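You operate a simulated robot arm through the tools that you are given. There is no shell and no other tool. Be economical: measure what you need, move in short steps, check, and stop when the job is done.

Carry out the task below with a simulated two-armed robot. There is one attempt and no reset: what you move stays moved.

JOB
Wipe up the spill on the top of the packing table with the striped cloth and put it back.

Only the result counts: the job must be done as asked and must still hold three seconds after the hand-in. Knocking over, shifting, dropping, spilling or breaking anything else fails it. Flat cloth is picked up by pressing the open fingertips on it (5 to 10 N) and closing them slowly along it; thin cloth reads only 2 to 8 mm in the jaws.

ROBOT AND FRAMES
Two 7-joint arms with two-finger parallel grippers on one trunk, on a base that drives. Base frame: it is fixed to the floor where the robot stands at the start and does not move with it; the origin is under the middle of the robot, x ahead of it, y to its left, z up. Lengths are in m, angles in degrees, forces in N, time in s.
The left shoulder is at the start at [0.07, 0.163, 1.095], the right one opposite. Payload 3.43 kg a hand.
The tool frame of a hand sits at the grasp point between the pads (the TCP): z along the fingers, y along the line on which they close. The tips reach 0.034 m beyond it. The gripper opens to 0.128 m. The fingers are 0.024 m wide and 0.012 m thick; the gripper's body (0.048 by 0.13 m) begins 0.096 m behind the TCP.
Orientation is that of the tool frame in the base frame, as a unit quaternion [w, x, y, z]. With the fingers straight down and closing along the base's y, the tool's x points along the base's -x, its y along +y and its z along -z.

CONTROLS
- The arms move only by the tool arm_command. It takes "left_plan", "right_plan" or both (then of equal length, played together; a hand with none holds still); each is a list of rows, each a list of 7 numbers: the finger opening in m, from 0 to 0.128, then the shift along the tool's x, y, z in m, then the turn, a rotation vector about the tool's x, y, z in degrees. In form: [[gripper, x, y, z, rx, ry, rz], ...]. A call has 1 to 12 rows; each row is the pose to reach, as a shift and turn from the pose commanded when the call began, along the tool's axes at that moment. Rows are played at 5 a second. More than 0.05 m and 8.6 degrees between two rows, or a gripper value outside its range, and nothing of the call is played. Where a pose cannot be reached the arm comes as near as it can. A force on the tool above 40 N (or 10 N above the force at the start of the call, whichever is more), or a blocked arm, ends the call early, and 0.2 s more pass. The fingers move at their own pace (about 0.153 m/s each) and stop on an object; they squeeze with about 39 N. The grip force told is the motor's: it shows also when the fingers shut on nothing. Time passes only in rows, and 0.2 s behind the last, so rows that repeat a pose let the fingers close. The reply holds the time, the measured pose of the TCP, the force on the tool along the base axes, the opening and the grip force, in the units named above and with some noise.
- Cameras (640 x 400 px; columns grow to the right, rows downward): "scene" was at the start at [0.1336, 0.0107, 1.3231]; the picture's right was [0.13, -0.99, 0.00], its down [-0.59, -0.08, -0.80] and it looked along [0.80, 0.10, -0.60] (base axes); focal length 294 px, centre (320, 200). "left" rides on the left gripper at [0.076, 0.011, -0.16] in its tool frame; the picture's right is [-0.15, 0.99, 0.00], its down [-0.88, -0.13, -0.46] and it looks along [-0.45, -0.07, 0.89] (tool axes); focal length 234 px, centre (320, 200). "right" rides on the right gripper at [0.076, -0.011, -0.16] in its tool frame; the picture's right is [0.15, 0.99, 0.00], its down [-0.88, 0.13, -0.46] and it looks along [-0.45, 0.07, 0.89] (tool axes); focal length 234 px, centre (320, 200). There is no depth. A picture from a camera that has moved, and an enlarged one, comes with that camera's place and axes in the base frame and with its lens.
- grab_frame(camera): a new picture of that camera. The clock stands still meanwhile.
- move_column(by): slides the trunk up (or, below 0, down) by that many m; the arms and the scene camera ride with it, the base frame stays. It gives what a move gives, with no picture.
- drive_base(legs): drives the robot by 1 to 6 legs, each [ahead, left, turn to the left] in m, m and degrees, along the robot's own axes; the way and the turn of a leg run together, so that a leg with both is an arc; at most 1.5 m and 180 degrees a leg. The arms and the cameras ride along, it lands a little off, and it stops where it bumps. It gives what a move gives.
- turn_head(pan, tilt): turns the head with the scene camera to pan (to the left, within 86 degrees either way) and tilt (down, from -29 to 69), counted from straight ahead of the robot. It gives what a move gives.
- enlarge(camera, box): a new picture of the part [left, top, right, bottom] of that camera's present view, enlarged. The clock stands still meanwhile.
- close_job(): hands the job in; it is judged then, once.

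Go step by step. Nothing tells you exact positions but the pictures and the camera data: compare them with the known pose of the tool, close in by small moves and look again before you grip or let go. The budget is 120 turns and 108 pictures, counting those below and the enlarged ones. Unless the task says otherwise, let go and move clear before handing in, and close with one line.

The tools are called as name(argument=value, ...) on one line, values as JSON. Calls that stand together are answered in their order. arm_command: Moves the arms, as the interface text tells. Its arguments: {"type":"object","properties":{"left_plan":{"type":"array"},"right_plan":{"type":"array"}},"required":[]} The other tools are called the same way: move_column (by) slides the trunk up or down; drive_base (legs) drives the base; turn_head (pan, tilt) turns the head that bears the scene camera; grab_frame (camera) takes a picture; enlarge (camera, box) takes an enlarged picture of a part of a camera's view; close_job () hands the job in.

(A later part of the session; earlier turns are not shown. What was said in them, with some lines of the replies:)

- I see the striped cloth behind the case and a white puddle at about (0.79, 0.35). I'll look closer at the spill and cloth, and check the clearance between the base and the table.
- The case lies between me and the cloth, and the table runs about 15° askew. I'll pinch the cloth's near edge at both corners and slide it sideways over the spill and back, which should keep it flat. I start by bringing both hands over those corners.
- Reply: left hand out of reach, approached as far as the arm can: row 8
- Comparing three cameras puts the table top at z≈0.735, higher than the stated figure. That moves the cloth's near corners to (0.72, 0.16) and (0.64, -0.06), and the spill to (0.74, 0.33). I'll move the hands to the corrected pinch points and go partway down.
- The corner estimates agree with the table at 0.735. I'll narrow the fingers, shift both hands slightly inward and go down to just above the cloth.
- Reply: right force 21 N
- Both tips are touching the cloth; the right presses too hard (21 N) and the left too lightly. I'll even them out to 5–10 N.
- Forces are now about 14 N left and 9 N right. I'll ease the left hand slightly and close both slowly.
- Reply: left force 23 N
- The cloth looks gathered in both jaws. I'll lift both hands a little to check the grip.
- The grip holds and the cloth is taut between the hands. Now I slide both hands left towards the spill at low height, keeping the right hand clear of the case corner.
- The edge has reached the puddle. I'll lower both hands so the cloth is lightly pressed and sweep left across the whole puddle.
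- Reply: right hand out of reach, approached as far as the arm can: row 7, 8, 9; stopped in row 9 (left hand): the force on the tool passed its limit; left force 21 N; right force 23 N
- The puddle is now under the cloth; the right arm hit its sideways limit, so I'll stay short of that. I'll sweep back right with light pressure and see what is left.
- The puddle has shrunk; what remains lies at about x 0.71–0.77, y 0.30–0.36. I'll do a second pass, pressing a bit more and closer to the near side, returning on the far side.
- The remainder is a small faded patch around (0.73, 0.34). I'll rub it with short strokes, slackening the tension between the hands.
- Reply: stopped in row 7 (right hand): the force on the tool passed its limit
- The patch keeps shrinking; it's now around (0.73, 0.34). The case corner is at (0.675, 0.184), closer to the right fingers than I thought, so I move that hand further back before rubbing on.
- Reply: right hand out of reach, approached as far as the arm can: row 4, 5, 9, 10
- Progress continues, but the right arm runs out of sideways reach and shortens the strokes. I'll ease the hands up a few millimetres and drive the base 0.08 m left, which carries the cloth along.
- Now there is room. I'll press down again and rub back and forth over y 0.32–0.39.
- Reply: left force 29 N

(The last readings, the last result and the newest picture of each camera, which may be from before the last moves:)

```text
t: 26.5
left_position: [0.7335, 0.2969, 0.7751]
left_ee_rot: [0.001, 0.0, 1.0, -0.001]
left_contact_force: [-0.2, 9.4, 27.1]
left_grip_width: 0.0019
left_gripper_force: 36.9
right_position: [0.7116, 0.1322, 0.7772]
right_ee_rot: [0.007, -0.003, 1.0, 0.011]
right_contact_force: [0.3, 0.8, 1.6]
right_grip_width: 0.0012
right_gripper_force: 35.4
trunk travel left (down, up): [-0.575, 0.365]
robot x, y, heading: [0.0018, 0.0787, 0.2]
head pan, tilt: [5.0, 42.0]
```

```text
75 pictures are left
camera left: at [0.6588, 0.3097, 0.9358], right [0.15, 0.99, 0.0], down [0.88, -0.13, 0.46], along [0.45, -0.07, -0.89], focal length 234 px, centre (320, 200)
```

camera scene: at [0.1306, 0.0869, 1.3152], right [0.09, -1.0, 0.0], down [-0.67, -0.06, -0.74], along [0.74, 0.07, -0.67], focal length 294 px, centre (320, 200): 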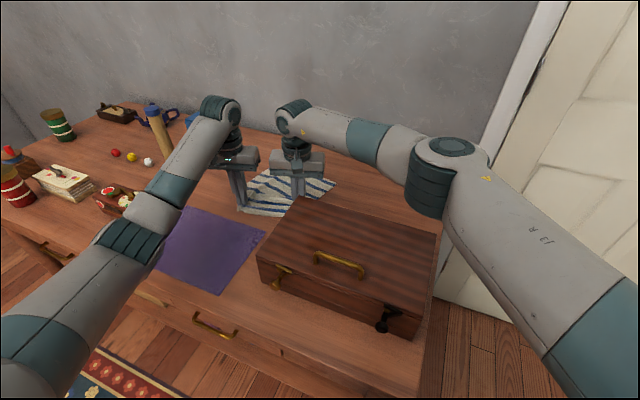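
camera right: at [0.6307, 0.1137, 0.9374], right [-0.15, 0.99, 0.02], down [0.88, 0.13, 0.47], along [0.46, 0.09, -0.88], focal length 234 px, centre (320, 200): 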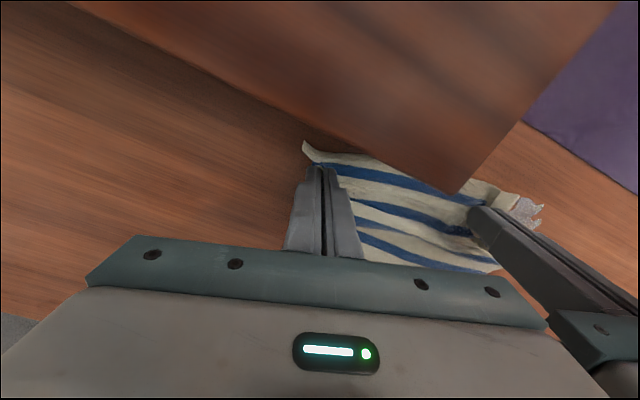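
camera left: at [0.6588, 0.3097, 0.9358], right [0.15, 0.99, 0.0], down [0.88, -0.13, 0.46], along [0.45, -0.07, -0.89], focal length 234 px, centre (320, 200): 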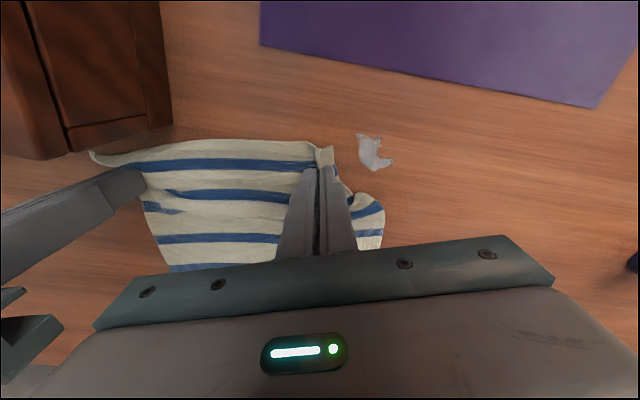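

Only a small scrap remains at about (0.72, 0.345). I'll rub right over it.

arm_command(left_plan=[[0, 0.01, 0.015, -0.001, 0, 0, 0], [0, 0.018, 0.04, -0.001, 0, 0, 0], [0, 0.018, 0.065, -0.001, 0, 0, 0], [0, 0.018, 0.085, -0.001, 0, 0, 0], [0, 0.01, 0.085, -0.001, 0, 0, 0], [0, 0.01, 0.055, -0.001, 0, 0, 0], [0, 0.01, 0.03, -0.001, 0, 0, 0], [0, 0.022, 0.03, -0.001, 0, 0, 0], [0, 0.022, 0.06, -0.001, 0, 0, 0], [0, 0.022, 0.085, -0.001, 0, 0, 0], [0, 0.014, 0.05, -0.001, 0, 0, 0], [0, 0.014, 0.01, -0.001, 0, 0, 0]], right_plan=[[0, 0.004, 0.015, 0, 0, 0, 0], [0, 0.006, 0.04, 0, 0, 0, 0], [0, 0.006, 0.065, 0, 0, 0, 0], [0, 0.006, 0.085, 0, 0, 0, 0], [0, 0.004, 0.085, 0, 0, 0, 0], [0, 0.004, 0.055, 0, 0, 0, 0], [0, 0.004, 0.03, 0, 0, 0, 0], [0, 0.006, 0.03, 0, 0, 0, 0], [0, 0.006, 0.06, 0, 0, 0, 0], [0, 0.006, 0.085, 0, 0, 0, 0], [0, 0.004, 0.05, 0, 0, 0, 0], [0, 0.004, 0.01, 0, 0, 0, 0]])

grab_frame(camera="left")

```text
t: 29.1
left_position: [0.72, 0.304, 0.7762]
left_ee_rot: [-0.001, 0.001, 1.0, -0.002]
left_contact_force: [0.8, 2.5, 16.0]
left_grip_width: 0.0022
left_gripper_force: 36.6
right_position: [0.7073, 0.1418, 0.7771]
right_ee_rot: [0.005, -0.004, 1.0, 0.01]
right_contact_force: [0.0, -0.2, 1.6]
right_grip_width: 0.001
right_gripper_force: 36.5
trunk travel left (down, up): [-0.575, 0.365]
robot x, y, heading: [0.0008, 0.0805, 0.1]
head pan, tilt: [5.0, 42.0]
```

```text
74 pictures are left
camera left: at [0.6452, 0.3168, 0.9362], right [0.15, 0.99, 0.0], down [0.88, -0.13, 0.46], along [0.45, -0.07, -0.89], focal length 234 px, centre (320, 200)
```

left: 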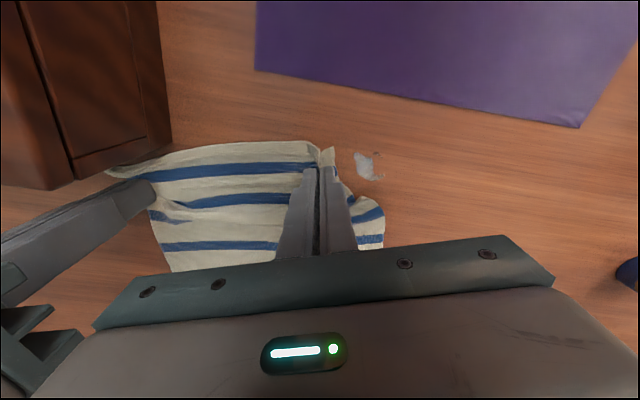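

Nearly gone, with a faint scrap at (0.718, 0.348). One more round of strokes on it.

arm_command(left_plan=[[0, 0.004, 0.025, 0, 0, 0, 0], [0, 0.004, 0.06, 0, 0, 0, 0], [0, 0.004, 0.085, 0, 0, 0, 0], [0, 0.0, 0.06, 0, 0, 0, 0], [0, 0.0, 0.03, 0, 0, 0, 0], [0, -0.006, 0.05, 0, 0, 0, 0], [0, -0.006, 0.085, 0, 0, 0, 0], [0, 0.01, 0.085, 0, 0, 0, 0], [0, 0.01, 0.05, 0, 0, 0, 0], [0, 0.005, 0.02, 0, 0, 0, 0], [0, 0.0, -0.015, 0, 0, 0, 0]], right_plan=[[0, 0, 0.025, 0, 0, 0, 0], [0, 0, 0.06, 0, 0, 0, 0], [0, 0, 0.085, 0, 0, 0, 0], [0, 0, 0.06, 0, 0, 0, 0], [0, 0, 0.03, 0, 0, 0, 0], [0, 0, 0.05, 0, 0, 0, 0], [0, 0, 0.085, 0, 0, 0, 0], [0, 0, 0.085, 0, 0, 0, 0], [0, 0, 0.05, 0, 0, 0, 0], [0, 0, 0.02, 0, 0, 0, 0], [0, 0, -0.015, 0, 0, 0, 0]])

grab_frame(camera="left")

```text
t: 31.5
left_position: [0.7225, 0.2922, 0.7776]
left_ee_rot: [0.0, 0.001, 1.0, -0.001]
left_contact_force: [-3.5, 5.3, 14.3]
left_grip_width: 0.0023
left_gripper_force: 37.0
right_position: [0.709, 0.1279, 0.7778]
right_ee_rot: [0.005, -0.003, 1.0, 0.012]
right_contact_force: [1.2, -0.2, 1.5]
right_grip_width: 0.0013
right_gripper_force: 36.1
trunk travel left (down, up): [-0.575, 0.365]
robot x, y, heading: [0.0008, 0.0777, 0.2]
head pan, tilt: [5.0, 42.0]
```

```text
73 pictures are left
camera left: at [0.6469, 0.3041, 0.9364], right [0.15, 0.99, 0.0], down [0.88, -0.13, 0.45], along [0.45, -0.07, -0.89], focal length 234 px, centre (320, 200)
```

left: 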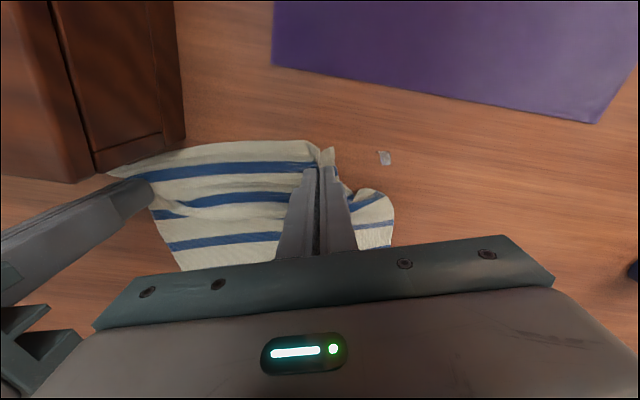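

One speck is left at (0.715, 0.351). A last round over it, after which I'll move right so I can check the table.

arm_command(left_plan=[[0, 0.008, 0.03, 0, 0, 0, 0], [0, 0.008, 0.065, 0, 0, 0, 0], [0, 0.008, 0.095, 0, 0, 0, 0], [0, 0.004, 0.07, 0, 0, 0, 0], [0, 0.004, 0.035, 0, 0, 0, 0], [0, 0.012, 0.065, 0, 0, 0, 0], [0, 0.012, 0.095, 0, 0, 0, 0], [0, 0.008, 0.065, 0, 0, 0, 0], [0, 0.005, 0.02, 0, 0, 0, 0], [0, 0.0, -0.02, 0, 0, 0, 0], [0, 0.0, -0.04, 0, 0, 0, 0]], right_plan=[[0, 0, 0.03, 0, 0, 0, 0], [0, 0, 0.065, 0, 0, 0, 0], [0, 0, 0.095, 0, 0, 0, 0], [0, 0, 0.07, 0, 0, 0, 0], [0, 0, 0.035, 0, 0, 0, 0], [0, 0, 0.065, 0, 0, 0, 0], [0, 0, 0.095, 0, 0, 0, 0], [0, 0, 0.065, 0, 0, 0, 0], [0, 0, 0.02, 0, 0, 0, 0], [0, 0, -0.02, 0, 0, 0, 0], [0, 0, -0.04, 0, 0, 0, 0]])

grab_frame(camera="left")

grab_frame(camera="right")

grab_frame(camera="scene")

```text
t: 33.9
left_position: [0.7206, 0.2546, 0.7767]
left_ee_rot: [0.0, 0.002, 1.0, -0.003]
left_contact_force: [-1.4, 1.9, 9.8]
left_grip_width: 0.0021
left_gripper_force: 36.7
right_position: [0.7089, 0.0887, 0.7762]
right_ee_rot: [0.007, -0.003, 1.0, 0.01]
right_contact_force: [0.2, 1.0, 4.9]
right_grip_width: 0.0009
right_gripper_force: 36.0
trunk travel left (down, up): [-0.575, 0.365]
robot x, y, heading: [0.0015, 0.0798, -0.1]
head pan, tilt: [5.0, 42.0]
```

```text
72 pictures are left
camera left: at [0.645, 0.2662, 0.9366], right [0.15, 0.99, -0.01], down [0.88, -0.13, 0.45], along [0.45, -0.07, -0.89], focal length 234 px, centre (320, 200)
```

left: 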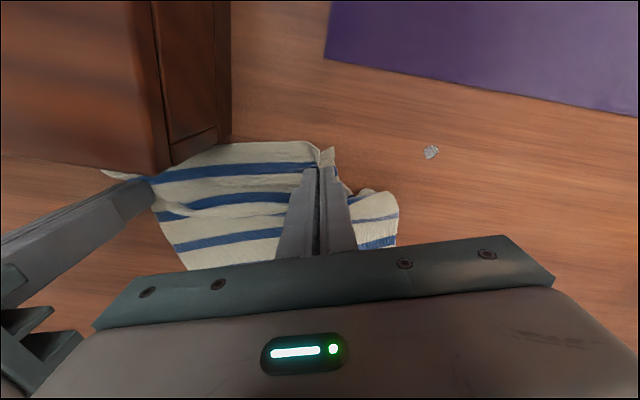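

```text
71 pictures are left
camera right: at [0.6311, 0.0742, 0.9348], right [-0.15, 0.99, 0.02], down [0.87, 0.13, 0.47], along [0.46, 0.09, -0.88], focal length 234 px, centre (320, 200)
```

right: 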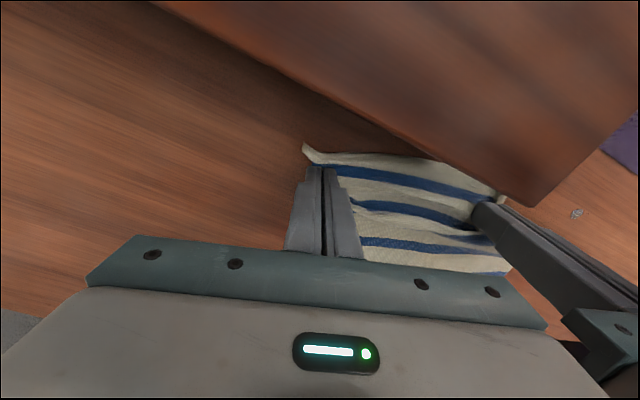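

```text
70 pictures are left
camera scene: at [0.129, 0.0853, 1.3154], right [0.09, -1.0, 0.0], down [-0.67, -0.06, -0.74], along [0.74, 0.07, -0.67], focal length 294 px, centre (320, 200)
```

scene: 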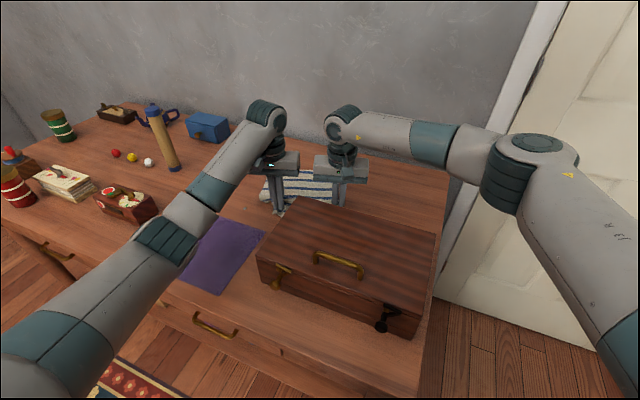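

A speck remains at (0.714, 0.352). I repeat a few longer strokes centred on it.

arm_command(left_plan=[[0, 0.006, 0.04, 0, 0, 0, 0], [0, 0.008, 0.08, 0, 0, 0, 0], [0, 0.008, 0.115, 0, 0, 0, 0], [0, 0.008, 0.14, 0, 0, 0, 0], [0, 0.004, 0.115, 0, 0, 0, 0], [0, 0.004, 0.08, 0, 0, 0, 0], [0, 0.012, 0.1, 0, 0, 0, 0], [0, 0.012, 0.14, 0, 0, 0, 0], [0, 0.008, 0.105, 0, 0, 0, 0], [0, 0.005, 0.065, 0, 0, 0, 0], [0, 0.0, 0.025, 0, 0, 0, 0], [0, 0.0, 0.0, 0, 0, 0, 0]], right_plan=[[0, 0, 0.04, 0, 0, 0, 0], [0, 0, 0.08, 0, 0, 0, 0], [0, 0, 0.115, 0, 0, 0, 0], [0, 0, 0.14, 0, 0, 0, 0], [0, 0, 0.115, 0, 0, 0, 0], [0, 0, 0.08, 0, 0, 0, 0], [0, 0, 0.1, 0, 0, 0, 0], [0, 0, 0.14, 0, 0, 0, 0], [0, 0, 0.105, 0, 0, 0, 0], [0, 0, 0.065, 0, 0, 0, 0], [0, 0, 0.025, 0, 0, 0, 0], [0, 0, 0, 0, 0, 0, 0]])

enlarge(camera="left", box=[240, 0, 640, 250])

```text
t: 36.5
left_position: [0.7191, 0.2515, 0.7766]
left_ee_rot: [0.0, 0.002, 1.0, -0.002]
left_contact_force: [-0.1, 4.9, 16.9]
left_grip_width: 0.002
left_gripper_force: 36.6
right_position: [0.7071, 0.0863, 0.7769]
right_ee_rot: [0.007, -0.002, 1.0, 0.01]
right_contact_force: [-0.1, 1.3, 1.3]
right_grip_width: 0.0012
right_gripper_force: 35.8
trunk travel left (down, up): [-0.575, 0.365]
robot x, y, heading: [-0.0007, 0.0808, 0.1]
head pan, tilt: [5.0, 42.0]
```

```text
1.60 times, centred on (440, 125) of left
camera zoom: at [0.6448, 0.2639, 0.9365], right [0.15, 0.99, -0.01], down [0.88, -0.13, 0.45], along [0.45, -0.07, -0.89], focal length 375 px, centre (128, 320)
```

zoom: 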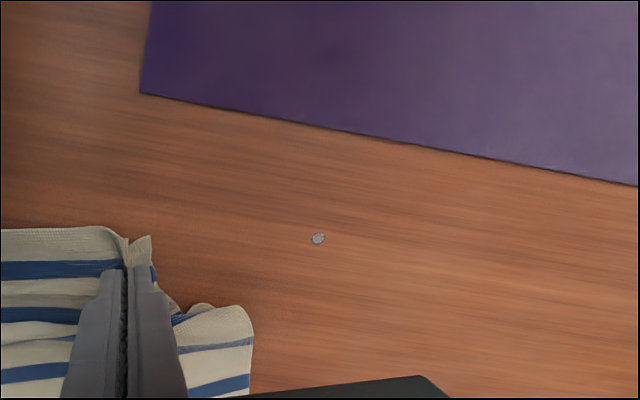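

Only a pinhead is left at (0.712, 0.356). Once more over it.

arm_command(left_plan=[[0, 0.007, 0.04, 0, 0, 0, 0], [0, 0.01, 0.08, 0, 0, 0, 0], [0, 0.01, 0.115, 0, 0, 0, 0], [0, 0.01, 0.145, 0, 0, 0, 0], [0, 0.007, 0.115, 0, 0, 0, 0], [0, 0.007, 0.09, 0, 0, 0, 0], [0, 0.014, 0.115, 0, 0, 0, 0], [0, 0.014, 0.145, 0, 0, 0, 0], [0, 0.01, 0.105, 0, 0, 0, 0], [0, 0.005, 0.065, 0, 0, 0, 0], [0, 0.0, 0.025, 0, 0, 0, 0], [0, 0.0, 0.0, 0, 0, 0, 0]], right_plan=[[0, 0, 0.04, 0, 0, 0, 0], [0, 0, 0.08, 0, 0, 0, 0], [0, 0, 0.115, 0, 0, 0, 0], [0, 0, 0.143, 0, 0, 0, 0], [0, 0, 0.115, 0, 0, 0, 0], [0, 0, 0.09, 0, 0, 0, 0], [0, 0, 0.115, 0, 0, 0, 0], [0, 0, 0.143, 0, 0, 0, 0], [0, 0, 0.105, 0, 0, 0, 0], [0, 0, 0.065, 0, 0, 0, 0], [0, 0, 0.025, 0, 0, 0, 0], [0, 0, 0, 0, 0, 0, 0]])

enlarge(camera="left", box=[240, 0, 640, 250])

```text
t: 39.1
left_position: [0.7206, 0.2525, 0.7762]
left_ee_rot: [0.0, 0.002, 1.0, -0.002]
left_contact_force: [-0.9, 3.6, 18.2]
left_grip_width: 0.0016
left_gripper_force: 37.2
right_position: [0.7104, 0.0872, 0.7777]
right_ee_rot: [0.006, -0.003, 1.0, 0.01]
right_contact_force: [-0.3, 0.8, 1.0]
right_grip_width: 0.0013
right_gripper_force: 35.9
trunk travel left (down, up): [-0.575, 0.365]
robot x, y, heading: [0.001, 0.0749, 0.5]
head pan, tilt: [5.0, 42.0]
```

```text
1.60 times, centred on (440, 125) of left
camera zoom: at [0.6453, 0.2649, 0.9364], right [0.15, 0.99, 0.0], down [0.88, -0.13, 0.46], along [0.45, -0.07, -0.89], focal length 375 px, centre (128, 320)
```

zoom: 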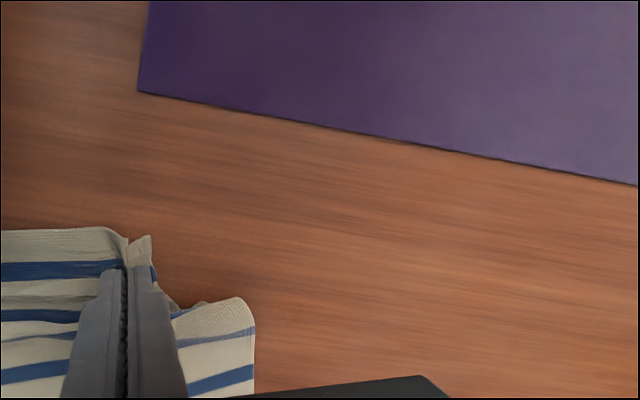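

The spill is gone. Now I return the cloth: lift its near edge about 0.15 m with both hands and look at how it hangs before laying it back by pulling it flat towards me.

arm_command(left_plan=[[0, 0, 0, -0.03, 0, 0, 0], [0, 0, 0, -0.06, 0, 0, 0], [0, 0, 0, -0.09, 0, 0, 0], [0, 0, 0, -0.12, 0, 0, 0], [0, 0, 0, -0.15, 0, 0, 0], [0, -0.02, -0.03, -0.17, 0, 0, 0], [0, -0.04, -0.06, -0.17, 0, 0, 0]], right_plan=[[0, 0, 0, -0.03, 0, 0, 0], [0, 0, 0, -0.06, 0, 0, 0], [0, 0, 0, -0.09, 0, 0, 0], [0, 0, 0, -0.12, 0, 0, 0], [0, 0, 0, -0.15, 0, 0, 0], [0, -0.01, -0.03, -0.17, 0, 0, 0], [0, -0.02, -0.06, -0.17, 0, 0, 0]])

grab_frame(camera="left")

grab_frame(camera="right")

grab_frame(camera="scene")

```text
t: 40.7
left_position: [0.7635, 0.1929, 0.9448]
left_ee_rot: [-0.001, 0.0, 1.0, -0.001]
left_contact_force: [-0.9, -3.0, 0.1]
left_grip_width: 0.0016
left_gripper_force: 37.4
right_position: [0.7294, 0.026, 0.945]
right_ee_rot: [0.004, -0.004, 1.0, 0.011]
right_contact_force: [1.2, 3.0, -0.6]
right_grip_width: 0.0012
right_gripper_force: 35.5
trunk travel left (down, up): [-0.575, 0.365]
robot x, y, heading: [0.0019, 0.0818, 0.2]
head pan, tilt: [5.0, 42.0]
```

```text
67 pictures are left
camera left: at [0.6875, 0.2049, 1.1055], right [0.15, 0.99, 0.0], down [0.88, -0.13, 0.45], along [0.45, -0.07, -0.89], focal length 234 px, centre (320, 200)
```

left: 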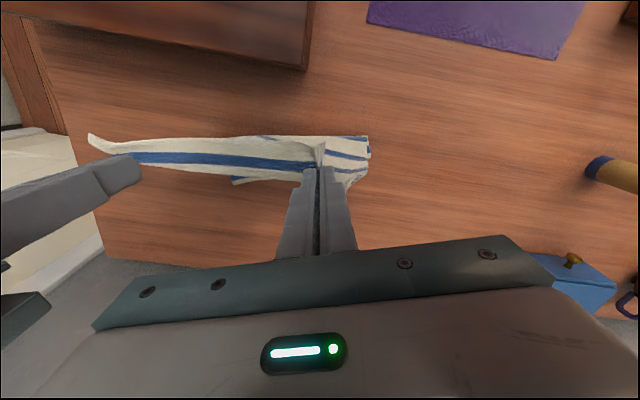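

```text
66 pictures are left
camera right: at [0.6515, 0.0114, 1.1032], right [-0.15, 0.99, 0.02], down [0.88, 0.13, 0.47], along [0.46, 0.09, -0.88], focal length 234 px, centre (320, 200)
```

right: 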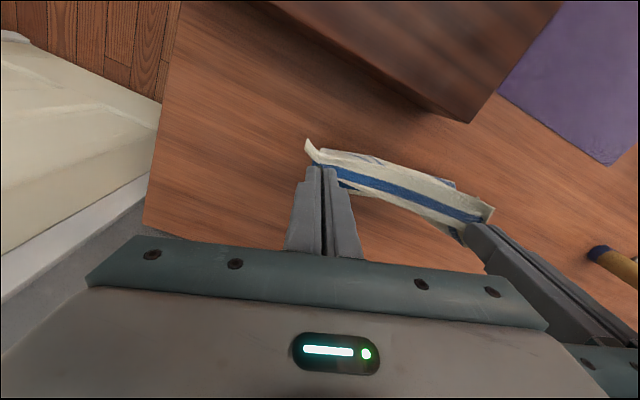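

```text
65 pictures are left
camera scene: at [0.1316, 0.0838, 1.3151], right [0.09, -1.0, 0.0], down [-0.67, -0.06, -0.74], along [0.74, 0.07, -0.67], focal length 294 px, centre (320, 200)
```

scene: 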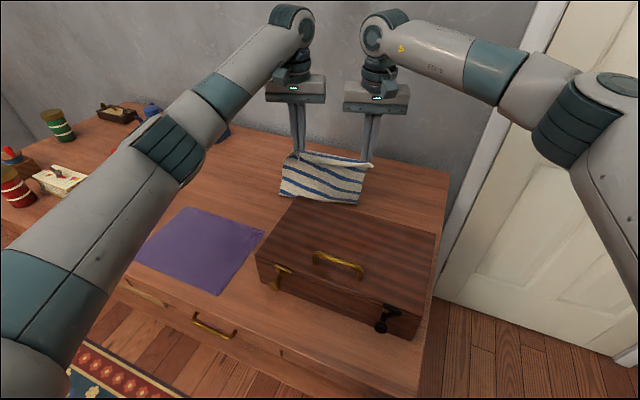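

The cloth hangs cleanly from both hands. To lay it flat, its far hem must land at x≈0.93, so I'll lift it clear, carry it over its old spot and tilt the tools forward for reach.

arm_command(left_plan=[[0, 0, 0, -0.04, 0, 0, 0], [0, 0, 0, -0.08, 0, 0, 0], [0, -0.008, -0.025, -0.085, 0, 0, 0], [0, -0.02, -0.05, -0.085, 0, -5, 0], [0, -0.04, -0.075, -0.085, 0, -11, 0], [0, -0.06, -0.1, -0.085, 0, -17, 0], [0, -0.085, -0.125, -0.085, 0, -23, 0], [0, -0.11, -0.145, -0.085, 0, -29, 0], [0, -0.135, -0.154, -0.085, 0, -35, 0], [0, -0.163, -0.154, -0.085, 0, -40, 0], [0, -0.163, -0.154, -0.085, 0, -40, 0]], right_plan=[[0, 0, 0, -0.04, 0, 0, 0], [0, 0, 0, -0.08, 0, 0, 0], [0, 0.0, -0.025, -0.085, 0, 0, 0], [0, -0.01, -0.05, -0.085, 0, -5, 0], [0, -0.025, -0.075, -0.085, 0, -11, 0], [0, -0.04, -0.1, -0.085, 0, -17, 0], [0, -0.06, -0.122, -0.085, 0, -23, 0], [0, -0.082, -0.137, -0.085, 0, -29, 0], [0, -0.107, -0.143, -0.085, 0, -35, 0], [0, -0.134, -0.143, -0.085, 0, -40, 0], [0, -0.134, -0.143, -0.085, 0, -40, 0]])

grab_frame(camera="left")

grab_frame(camera="right")

grab_frame(camera="scene")

```text
t: 43.1
left_position: [0.9255, 0.0405, 1.031]
left_ee_rot: [0.342, 0.001, 0.94, -0.004]
left_contact_force: [-2.5, -5.6, -0.5]
left_grip_width: 0.002
left_gripper_force: 37.0
right_position: [0.8607, -0.1179, 1.0282]
right_ee_rot: [0.346, 0.001, 0.938, 0.01]
right_contact_force: [1.9, 4.9, -0.4]
right_grip_width: 0.0011
right_gripper_force: 36.1
trunk travel left (down, up): [-0.575, 0.365]
robot x, y, heading: [-0.0024, 0.0777, 0.3]
head pan, tilt: [5.0, 42.0]
```

```text
64 pictures are left
camera left: at [0.7652, 0.0525, 1.1047], right [0.12, 0.99, 0.09], down [0.38, -0.13, 0.92], along [0.92, -0.07, -0.39], focal length 234 px, centre (320, 200)
```

left: 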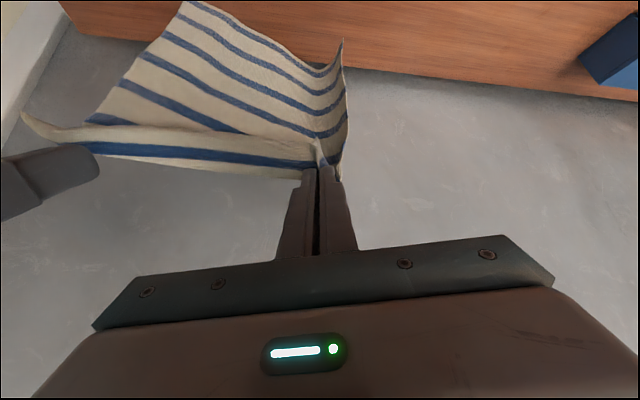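

```text
63 pictures are left
camera right: at [0.6991, -0.132, 1.0995], right [-0.12, 0.99, -0.08], down [0.37, 0.11, 0.92], along [0.92, 0.08, -0.38], focal length 234 px, centre (320, 200)
```

right: 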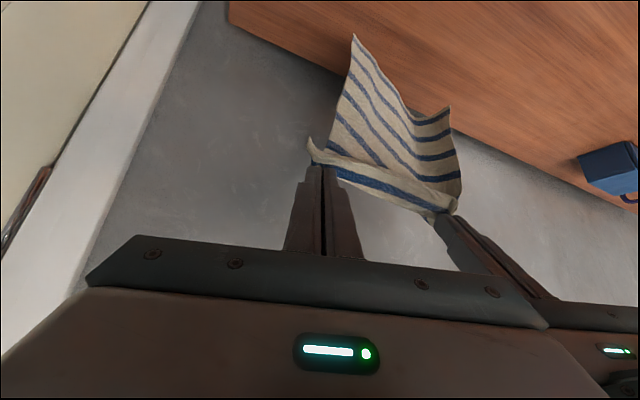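

```text
62 pictures are left
camera scene: at [0.1304, 0.0857, 1.3152], right [0.09, -1.0, 0.0], down [-0.67, -0.06, -0.74], along [0.74, 0.07, -0.67], focal length 294 px, centre (320, 200)
```

scene: 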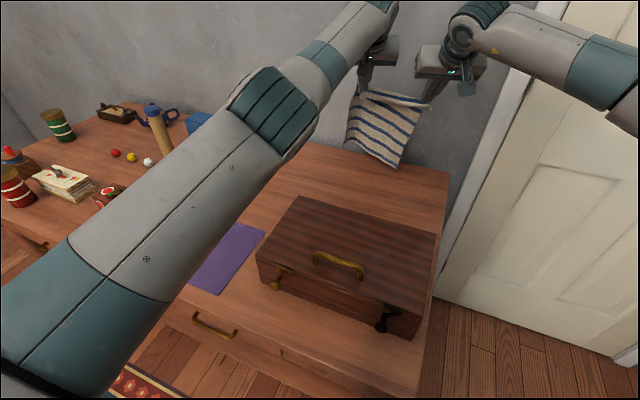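

Both hands reached over the cloth's old place. I'll hold still a second so the hem settles straight down.

arm_command(left_plan=[[0, 0, 0, 0, 0, 0, 0], [0, 0, 0, 0, 0, 0, 0], [0, 0, 0, 0, 0, 0, 0], [0, 0, 0, 0, 0, 0, 0], [0, 0, 0, 0, 0, 0, 0], [0, 0, 0, 0, 0, 0, 0]])

grab_frame(camera="left")

grab_frame(camera="scene")

```text
t: 44.5
left_position: [0.9251, 0.0398, 1.0307]
left_ee_rot: [0.341, 0.0, 0.94, -0.003]
left_contact_force: [-1.8, -5.1, -0.1]
left_grip_width: 0.002
left_gripper_force: 37.0
right_position: [0.8613, -0.1187, 1.0282]
right_ee_rot: [0.346, 0.0, 0.938, 0.01]
right_contact_force: [2.3, 3.9, 0.8]
right_grip_width: 0.0009
right_gripper_force: 35.6
trunk travel left (down, up): [-0.575, 0.365]
robot x, y, heading: [0.0032, 0.078, 0.1]
head pan, tilt: [5.0, 42.0]
```

```text
61 pictures are left
camera left: at [0.7653, 0.0522, 1.1046], right [0.12, 0.99, 0.09], down [0.38, -0.13, 0.91], along [0.92, -0.07, -0.39], focal length 234 px, centre (320, 200)
```

left: 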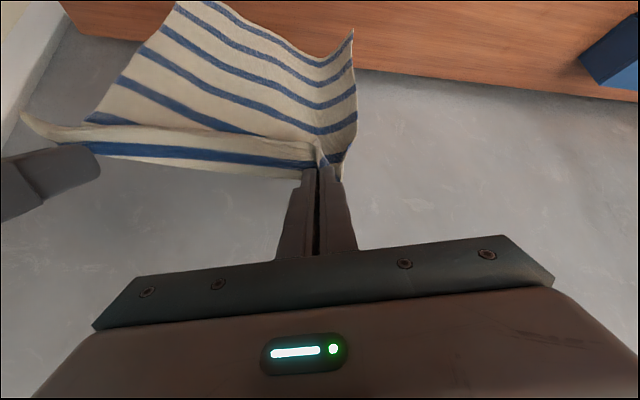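

```text
60 pictures are left
camera scene: at [0.1308, 0.0854, 1.3152], right [0.09, -1.0, 0.0], down [-0.67, -0.06, -0.74], along [0.74, 0.07, -0.67], focal length 294 px, centre (320, 200)
```

scene: 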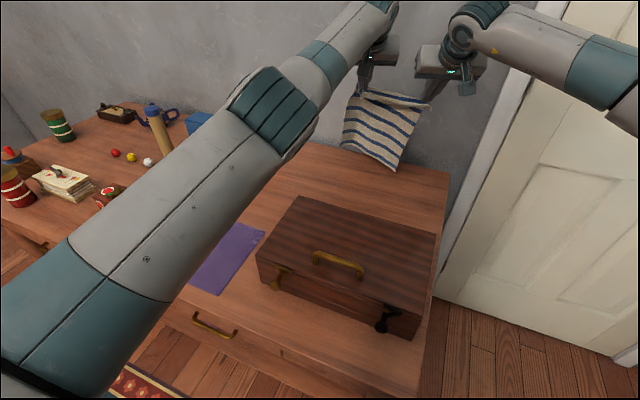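

The hem hangs about 0.05 m too far left of its old line. I'll shift the hands right by 0.045 m and come down slightly, then recheck.

arm_command(left_plan=[[0, 0, -0.015, 0, 0, 0, 0], [0, 0, -0.03, 0, 0, 0, 0], [0, 0, -0.045, 0, 0, 0, 0], [0, 0.006, -0.045, 0.008, 0, 0, 0], [0, 0.006, -0.045, 0.008, 0, 0, 0], [0, 0.006, -0.045, 0.008, 0, 0, 0], [0, 0.006, -0.045, 0.008, 0, 0, 0]], right_plan=[[0, 0, -0.015, 0, 0, 0, 0], [0, 0, -0.03, 0, 0, 0, 0], [0, 0, -0.045, 0, 0, 0, 0], [0, 0.006, -0.045, 0.008, 0, 0, 0], [0, 0.006, -0.045, 0.008, 0, 0, 0], [0, 0.006, -0.045, 0.008, 0, 0, 0], [0, 0.006, -0.045, 0.008, 0, 0, 0]])

grab_frame(camera="left")

grab_frame(camera="scene")

```text
t: 46.1
left_position: [0.9143, 0.0007, 1.0154]
left_ee_rot: [0.341, 0.0, 0.94, -0.003]
left_contact_force: [-2.0, -4.9, 0.4]
left_grip_width: 0.0021
left_gripper_force: 36.7
left hand out of reach, approached as far as the arm can: row 1, 2, 3, 4, 5, 6, 7
right_position: [0.8628, -0.1625, 1.0173]
right_ee_rot: [0.346, 0.001, 0.938, 0.01]
right_contact_force: [1.6, 5.6, -0.1]
right_grip_width: 0.0011
right_gripper_force: 35.6
trunk travel left (down, up): [-0.575, 0.365]
robot x, y, heading: [0.0006, 0.0764, 0.2]
head pan, tilt: [5.0, 42.0]
```

```text
59 pictures are left
camera left: at [0.7536, 0.013, 1.088], right [0.11, 0.99, 0.09], down [0.38, -0.13, 0.91], along [0.92, -0.07, -0.39], focal length 234 px, centre (320, 200)
```

left: 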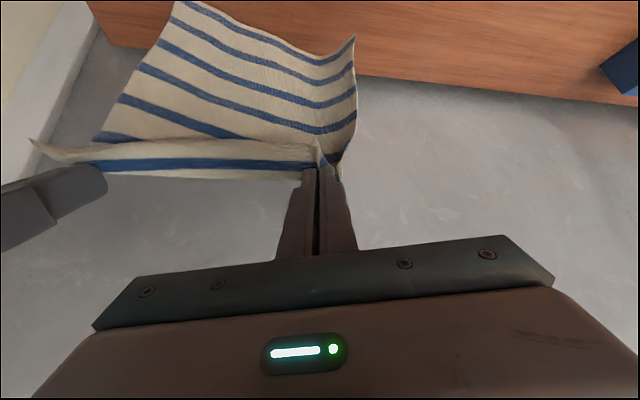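

```text
58 pictures are left
camera scene: at [0.1306, 0.0853, 1.3152], right [0.09, -1.0, 0.0], down [-0.67, -0.06, -0.74], along [0.74, 0.07, -0.67], focal length 294 px, centre (320, 200)
```

scene: 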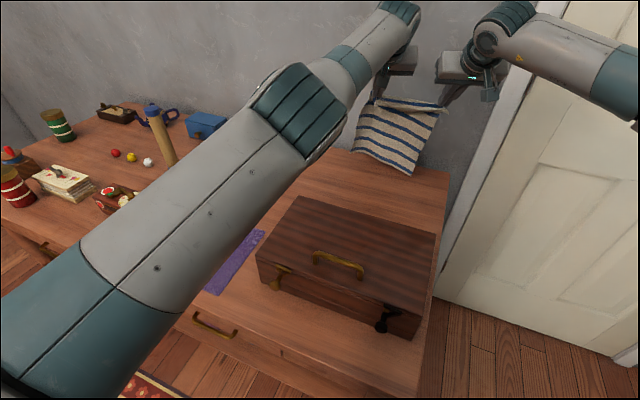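

The hem is now within 2 cm of its old line. I lower it to touch and lay the cloth down in an arc towards me, bringing the tools upright.

arm_command(left_plan=[[0, 0.0231, 0, 0.0276, 0, 0, 0], [0, 0.0377, 0.0112, 0.018, 0, 4, 0], [0, 0.0595, 0.028, 0.0036, 0, 8, 0], [0, 0.0839, 0.0448, -0.0077, 0, 12, 0], [0, 0.1088, 0.0594, -0.0129, 0, 17, 0], [0, 0.1356, 0.0728, -0.0133, 0, 22, 0], [0, 0.165, 0.0851, -0.0079, 0, 27, 0], [0, 0.195, 0.0963, 0.0009, 0, 32, 0], [0, 0.2229, 0.1042, 0.0153, 0, 36, 0], [0, 0.2482, 0.1098, 0.0319, 0, 40, 0], [0, 0.2662, 0.112, 0.0481, 0, 40, 0], [0, 0.2791, 0.112, 0.0634, 0, 40, 0]], right_plan=[[0, 0.0231, 0, 0.0276, 0, 0, 0], [0, 0.0385, 0.0125, 0.0173, 0, 4, 0], [0, 0.0616, 0.0311, 0.0018, 0, 8, 0], [0, 0.0873, 0.0498, -0.0105, 0, 12, 0], [0, 0.1133, 0.066, -0.0167, 0, 17, 0], [0, 0.1411, 0.0809, -0.0179, 0, 22, 0], [0, 0.1714, 0.0946, -0.0133, 0, 27, 0], [0, 0.2022, 0.1071, -0.0052, 0, 32, 0], [0, 0.2307, 0.1158, 0.0087, 0, 36, 0], [0, 0.2564, 0.122, 0.025, 0, 40, 0], [0, 0.2746, 0.1245, 0.041, 0, 40, 0], [0, 0.2875, 0.1245, 0.0563, 0, 40, 0]])

grab_frame(camera="left")

grab_frame(camera="right")

grab_frame(camera="scene")

```text
t: 48.7
left_position: [0.7423, 0.1137, 0.7834]
left_ee_rot: [-0.001, 0.002, 1.0, -0.003]
left_contact_force: [0.2, -0.6, -0.4]
left_grip_width: 0.0022
left_gripper_force: 36.8
right_position: [0.68, -0.0347, 0.7882]
right_ee_rot: [0.003, -0.003, 1.0, 0.011]
right_contact_force: [-0.3, -1.1, 0.0]
right_grip_width: 0.0013
right_gripper_force: 35.9
trunk travel left (down, up): [-0.575, 0.365]
robot x, y, heading: [-0.0021, 0.0761, 0.3]
head pan, tilt: [5.0, 42.0]
```

```text
57 pictures are left
camera left: at [0.6677, 0.1251, 0.9438], right [0.15, 0.99, -0.01], down [0.88, -0.13, 0.45], along [0.45, -0.07, -0.89], focal length 234 px, centre (320, 200)
```

left: 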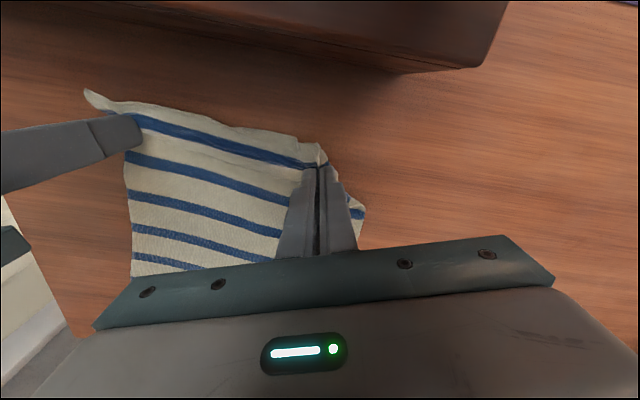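

```text
56 pictures are left
camera right: at [0.6021, -0.0497, 0.9455], right [-0.15, 0.99, 0.02], down [0.88, 0.13, 0.47], along [0.46, 0.09, -0.88], focal length 234 px, centre (320, 200)
```

right: 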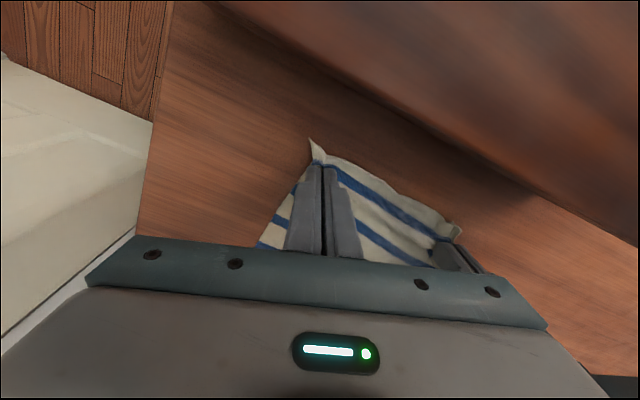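

```text
55 pictures are left
camera scene: at [0.1314, 0.0854, 1.3152], right [0.09, -1.0, 0.0], down [-0.67, -0.06, -0.74], along [0.74, 0.07, -0.67], focal length 294 px, centre (320, 200)
```

scene: 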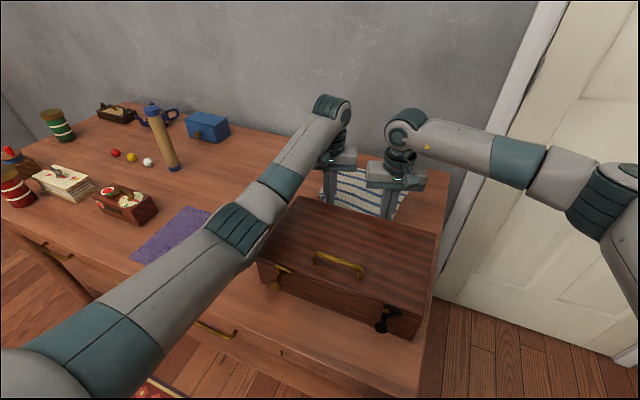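

The cloth lies almost exactly where it was. I'll lower to the table, open the fingers slowly and lift straight off.

arm_command(left_plan=[[0, 0, 0, 0.004, 0, 0, 0], [0, 0, 0, 0.008, 0, 0, 0], [0.005, 0, 0, 0.008, 0, 0, 0], [0.012, 0, 0, 0.008, 0, 0, 0], [0.02, 0, 0, 0.008, 0, 0, 0], [0.03, 0, 0, 0.008, 0, 0, 0], [0.03, 0, 0, -0.01, 0, 0, 0], [0.03, 0, 0, -0.04, 0, 0, 0], [0.03, 0, 0, -0.085, 0, 0, 0]], right_plan=[[0, 0, 0, 0.006, 0, 0, 0], [0, 0, 0, 0.0115, 0, 0, 0], [0.005, 0, 0, 0.0115, 0, 0, 0], [0.012, 0, 0, 0.0115, 0, 0, 0], [0.02, 0, 0, 0.0115, 0, 0, 0], [0.03, 0, 0, 0.0115, 0, 0, 0], [0.03, 0, 0, -0.01, 0, 0, 0], [0.03, 0, 0, -0.04, 0, 0, 0], [0.03, 0, 0, -0.085, 0, 0, 0]])

grab_frame(camera="left")

grab_frame(camera="right")

```text
t: 50.7
left_position: [0.7413, 0.1157, 0.8704]
left_ee_rot: [-0.002, 0.003, 1.0, -0.003]
left_contact_force: [-1.1, -0.1, 0.3]
left_grip_width: 0.0299
left_gripper_force: 0.0
right_position: [0.6776, -0.0358, 0.8773]
right_ee_rot: [0.005, -0.003, 1.0, 0.01]
right_contact_force: [0.3, 0.0, -0.3]
right_grip_width: 0.0301
right_gripper_force: 0.1
trunk travel left (down, up): [-0.575, 0.365]
robot x, y, heading: [0.0021, 0.0795, 0.1]
head pan, tilt: [5.0, 42.0]
```

```text
54 pictures are left
camera left: at [0.6656, 0.1269, 1.0303], right [0.15, 0.99, -0.01], down [0.88, -0.13, 0.45], along [0.45, -0.07, -0.89], focal length 234 px, centre (320, 200)
```

left: 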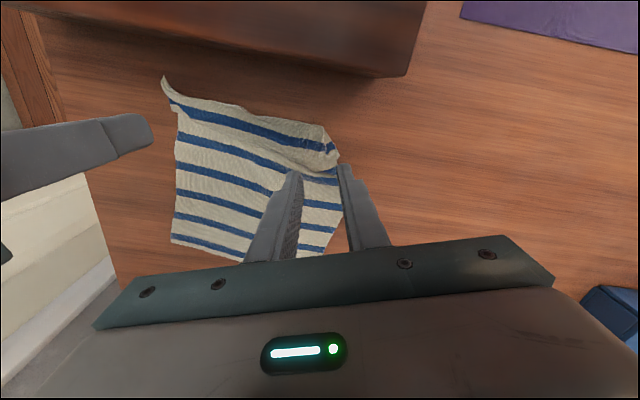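

```text
53 pictures are left
camera right: at [0.6003, -0.051, 1.0345], right [-0.15, 0.99, 0.02], down [0.87, 0.13, 0.47], along [0.46, 0.09, -0.88], focal length 234 px, centre (320, 200)
```

right: 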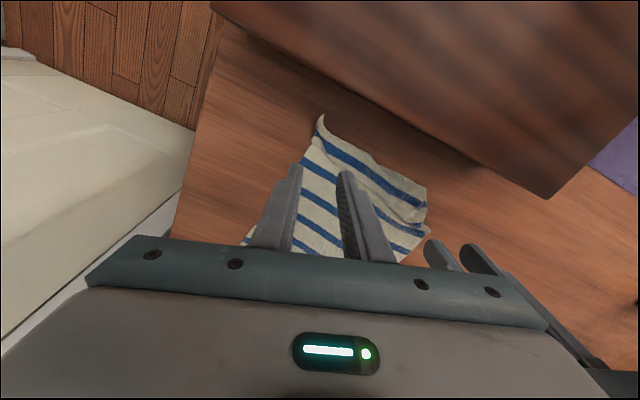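

The cloth is released close to its original place, with a small fold at its near-left corner. I'll clear the hands to the sides to see it whole.

arm_command(left_plan=[[0.03, 0, 0.02, -0.03, 0, 0, 0], [0.03, 0.02, 0.06, -0.05, 0, 0, 0], [0.03, 0.04, 0.1, -0.06, 0, 0, 0], [0.03, 0.06, 0.14, -0.07, 0, 0, 0], [0.03, 0.08, 0.18, -0.08, 0, 0, 0]], right_plan=[[0.03, 0, -0.02, -0.03, 0, 0, 0], [0.03, 0.02, -0.06, -0.05, 0, 0, 0], [0.03, 0.04, -0.1, -0.06, 0, 0, 0], [0.03, 0.06, -0.14, -0.07, 0, 0, 0], [0.03, 0.08, -0.18, -0.08, 0, 0, 0]])

grab_frame(camera="scene")

enlarge(camera="scene", box=[200, 120, 480, 295])

grab_frame(camera="left")

grab_frame(camera="right")

```text
t: 51.9
left_position: [0.6579, 0.2946, 0.951]
left_ee_rot: [-0.001, 0.002, 1.0, -0.003]
left_contact_force: [-0.2, -0.3, 0.9]
left_grip_width: 0.0298
left_gripper_force: 0.1
right_position: [0.5954, -0.2213, 0.9515]
right_ee_rot: [0.005, -0.004, 1.0, 0.01]
right_contact_force: [0.5, -0.1, -0.5]
right_grip_width: 0.03
right_gripper_force: 0.0
trunk travel left (down, up): [-0.575, 0.365]
robot x, y, heading: [-0.0006, 0.0814, 0.1]
head pan, tilt: [5.0, 42.0]
```

```text
52 pictures are left
camera scene: at [0.1286, 0.0856, 1.3154], right [0.09, -1.0, 0.0], down [-0.67, -0.06, -0.74], along [0.74, 0.07, -0.67], focal length 294 px, centre (320, 200)
```

scene: 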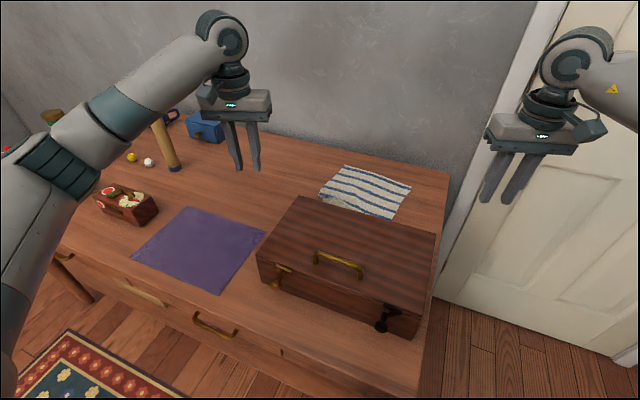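

```text
2.29 times, centred on (340, 208) of scene
camera zoom: at [0.1286, 0.0856, 1.3154], right [0.09, -1.0, 0.0], down [-0.67, -0.06, -0.74], along [0.74, 0.07, -0.67], focal length 672 px, centre (274, 183)
```

zoom: 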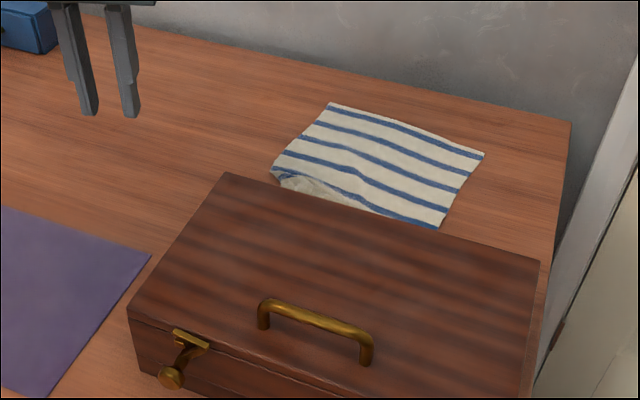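

```text
50 pictures are left
camera left: at [0.5827, 0.3068, 1.1113], right [0.15, 0.99, -0.01], down [0.88, -0.13, 0.45], along [0.45, -0.07, -0.89], focal length 234 px, centre (320, 200)
```

left: 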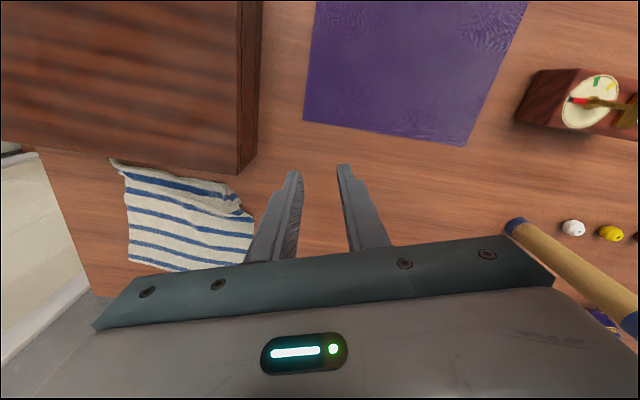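

```text
49 pictures are left
camera right: at [0.5177, -0.2365, 1.1086], right [-0.15, 0.99, 0.02], down [0.87, 0.13, 0.47], along [0.46, 0.09, -0.88], focal length 234 px, centre (320, 200)
```

right: 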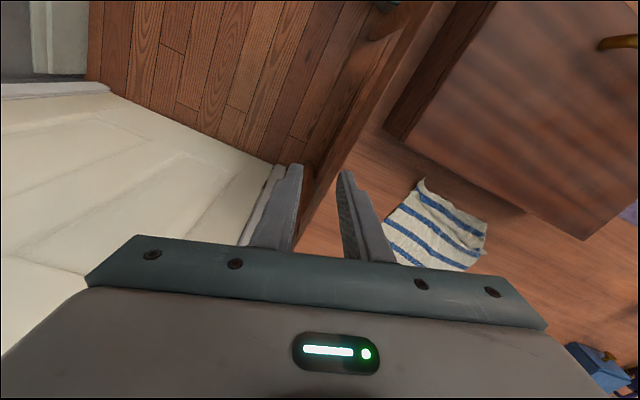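

The spill is gone, and the cloth lies flat in its old place apart from a small turned corner. The case, purple cloth and other items haven't moved, and both hands are empty and clear, so I hand in.

close_job()

```text
The job is handed in.
```

The spill is wiped up and the striped cloth is back where it lay, within about 3–5 cm at the corners I could measure and with its near-left corner slightly folded; nothing else looks moved.
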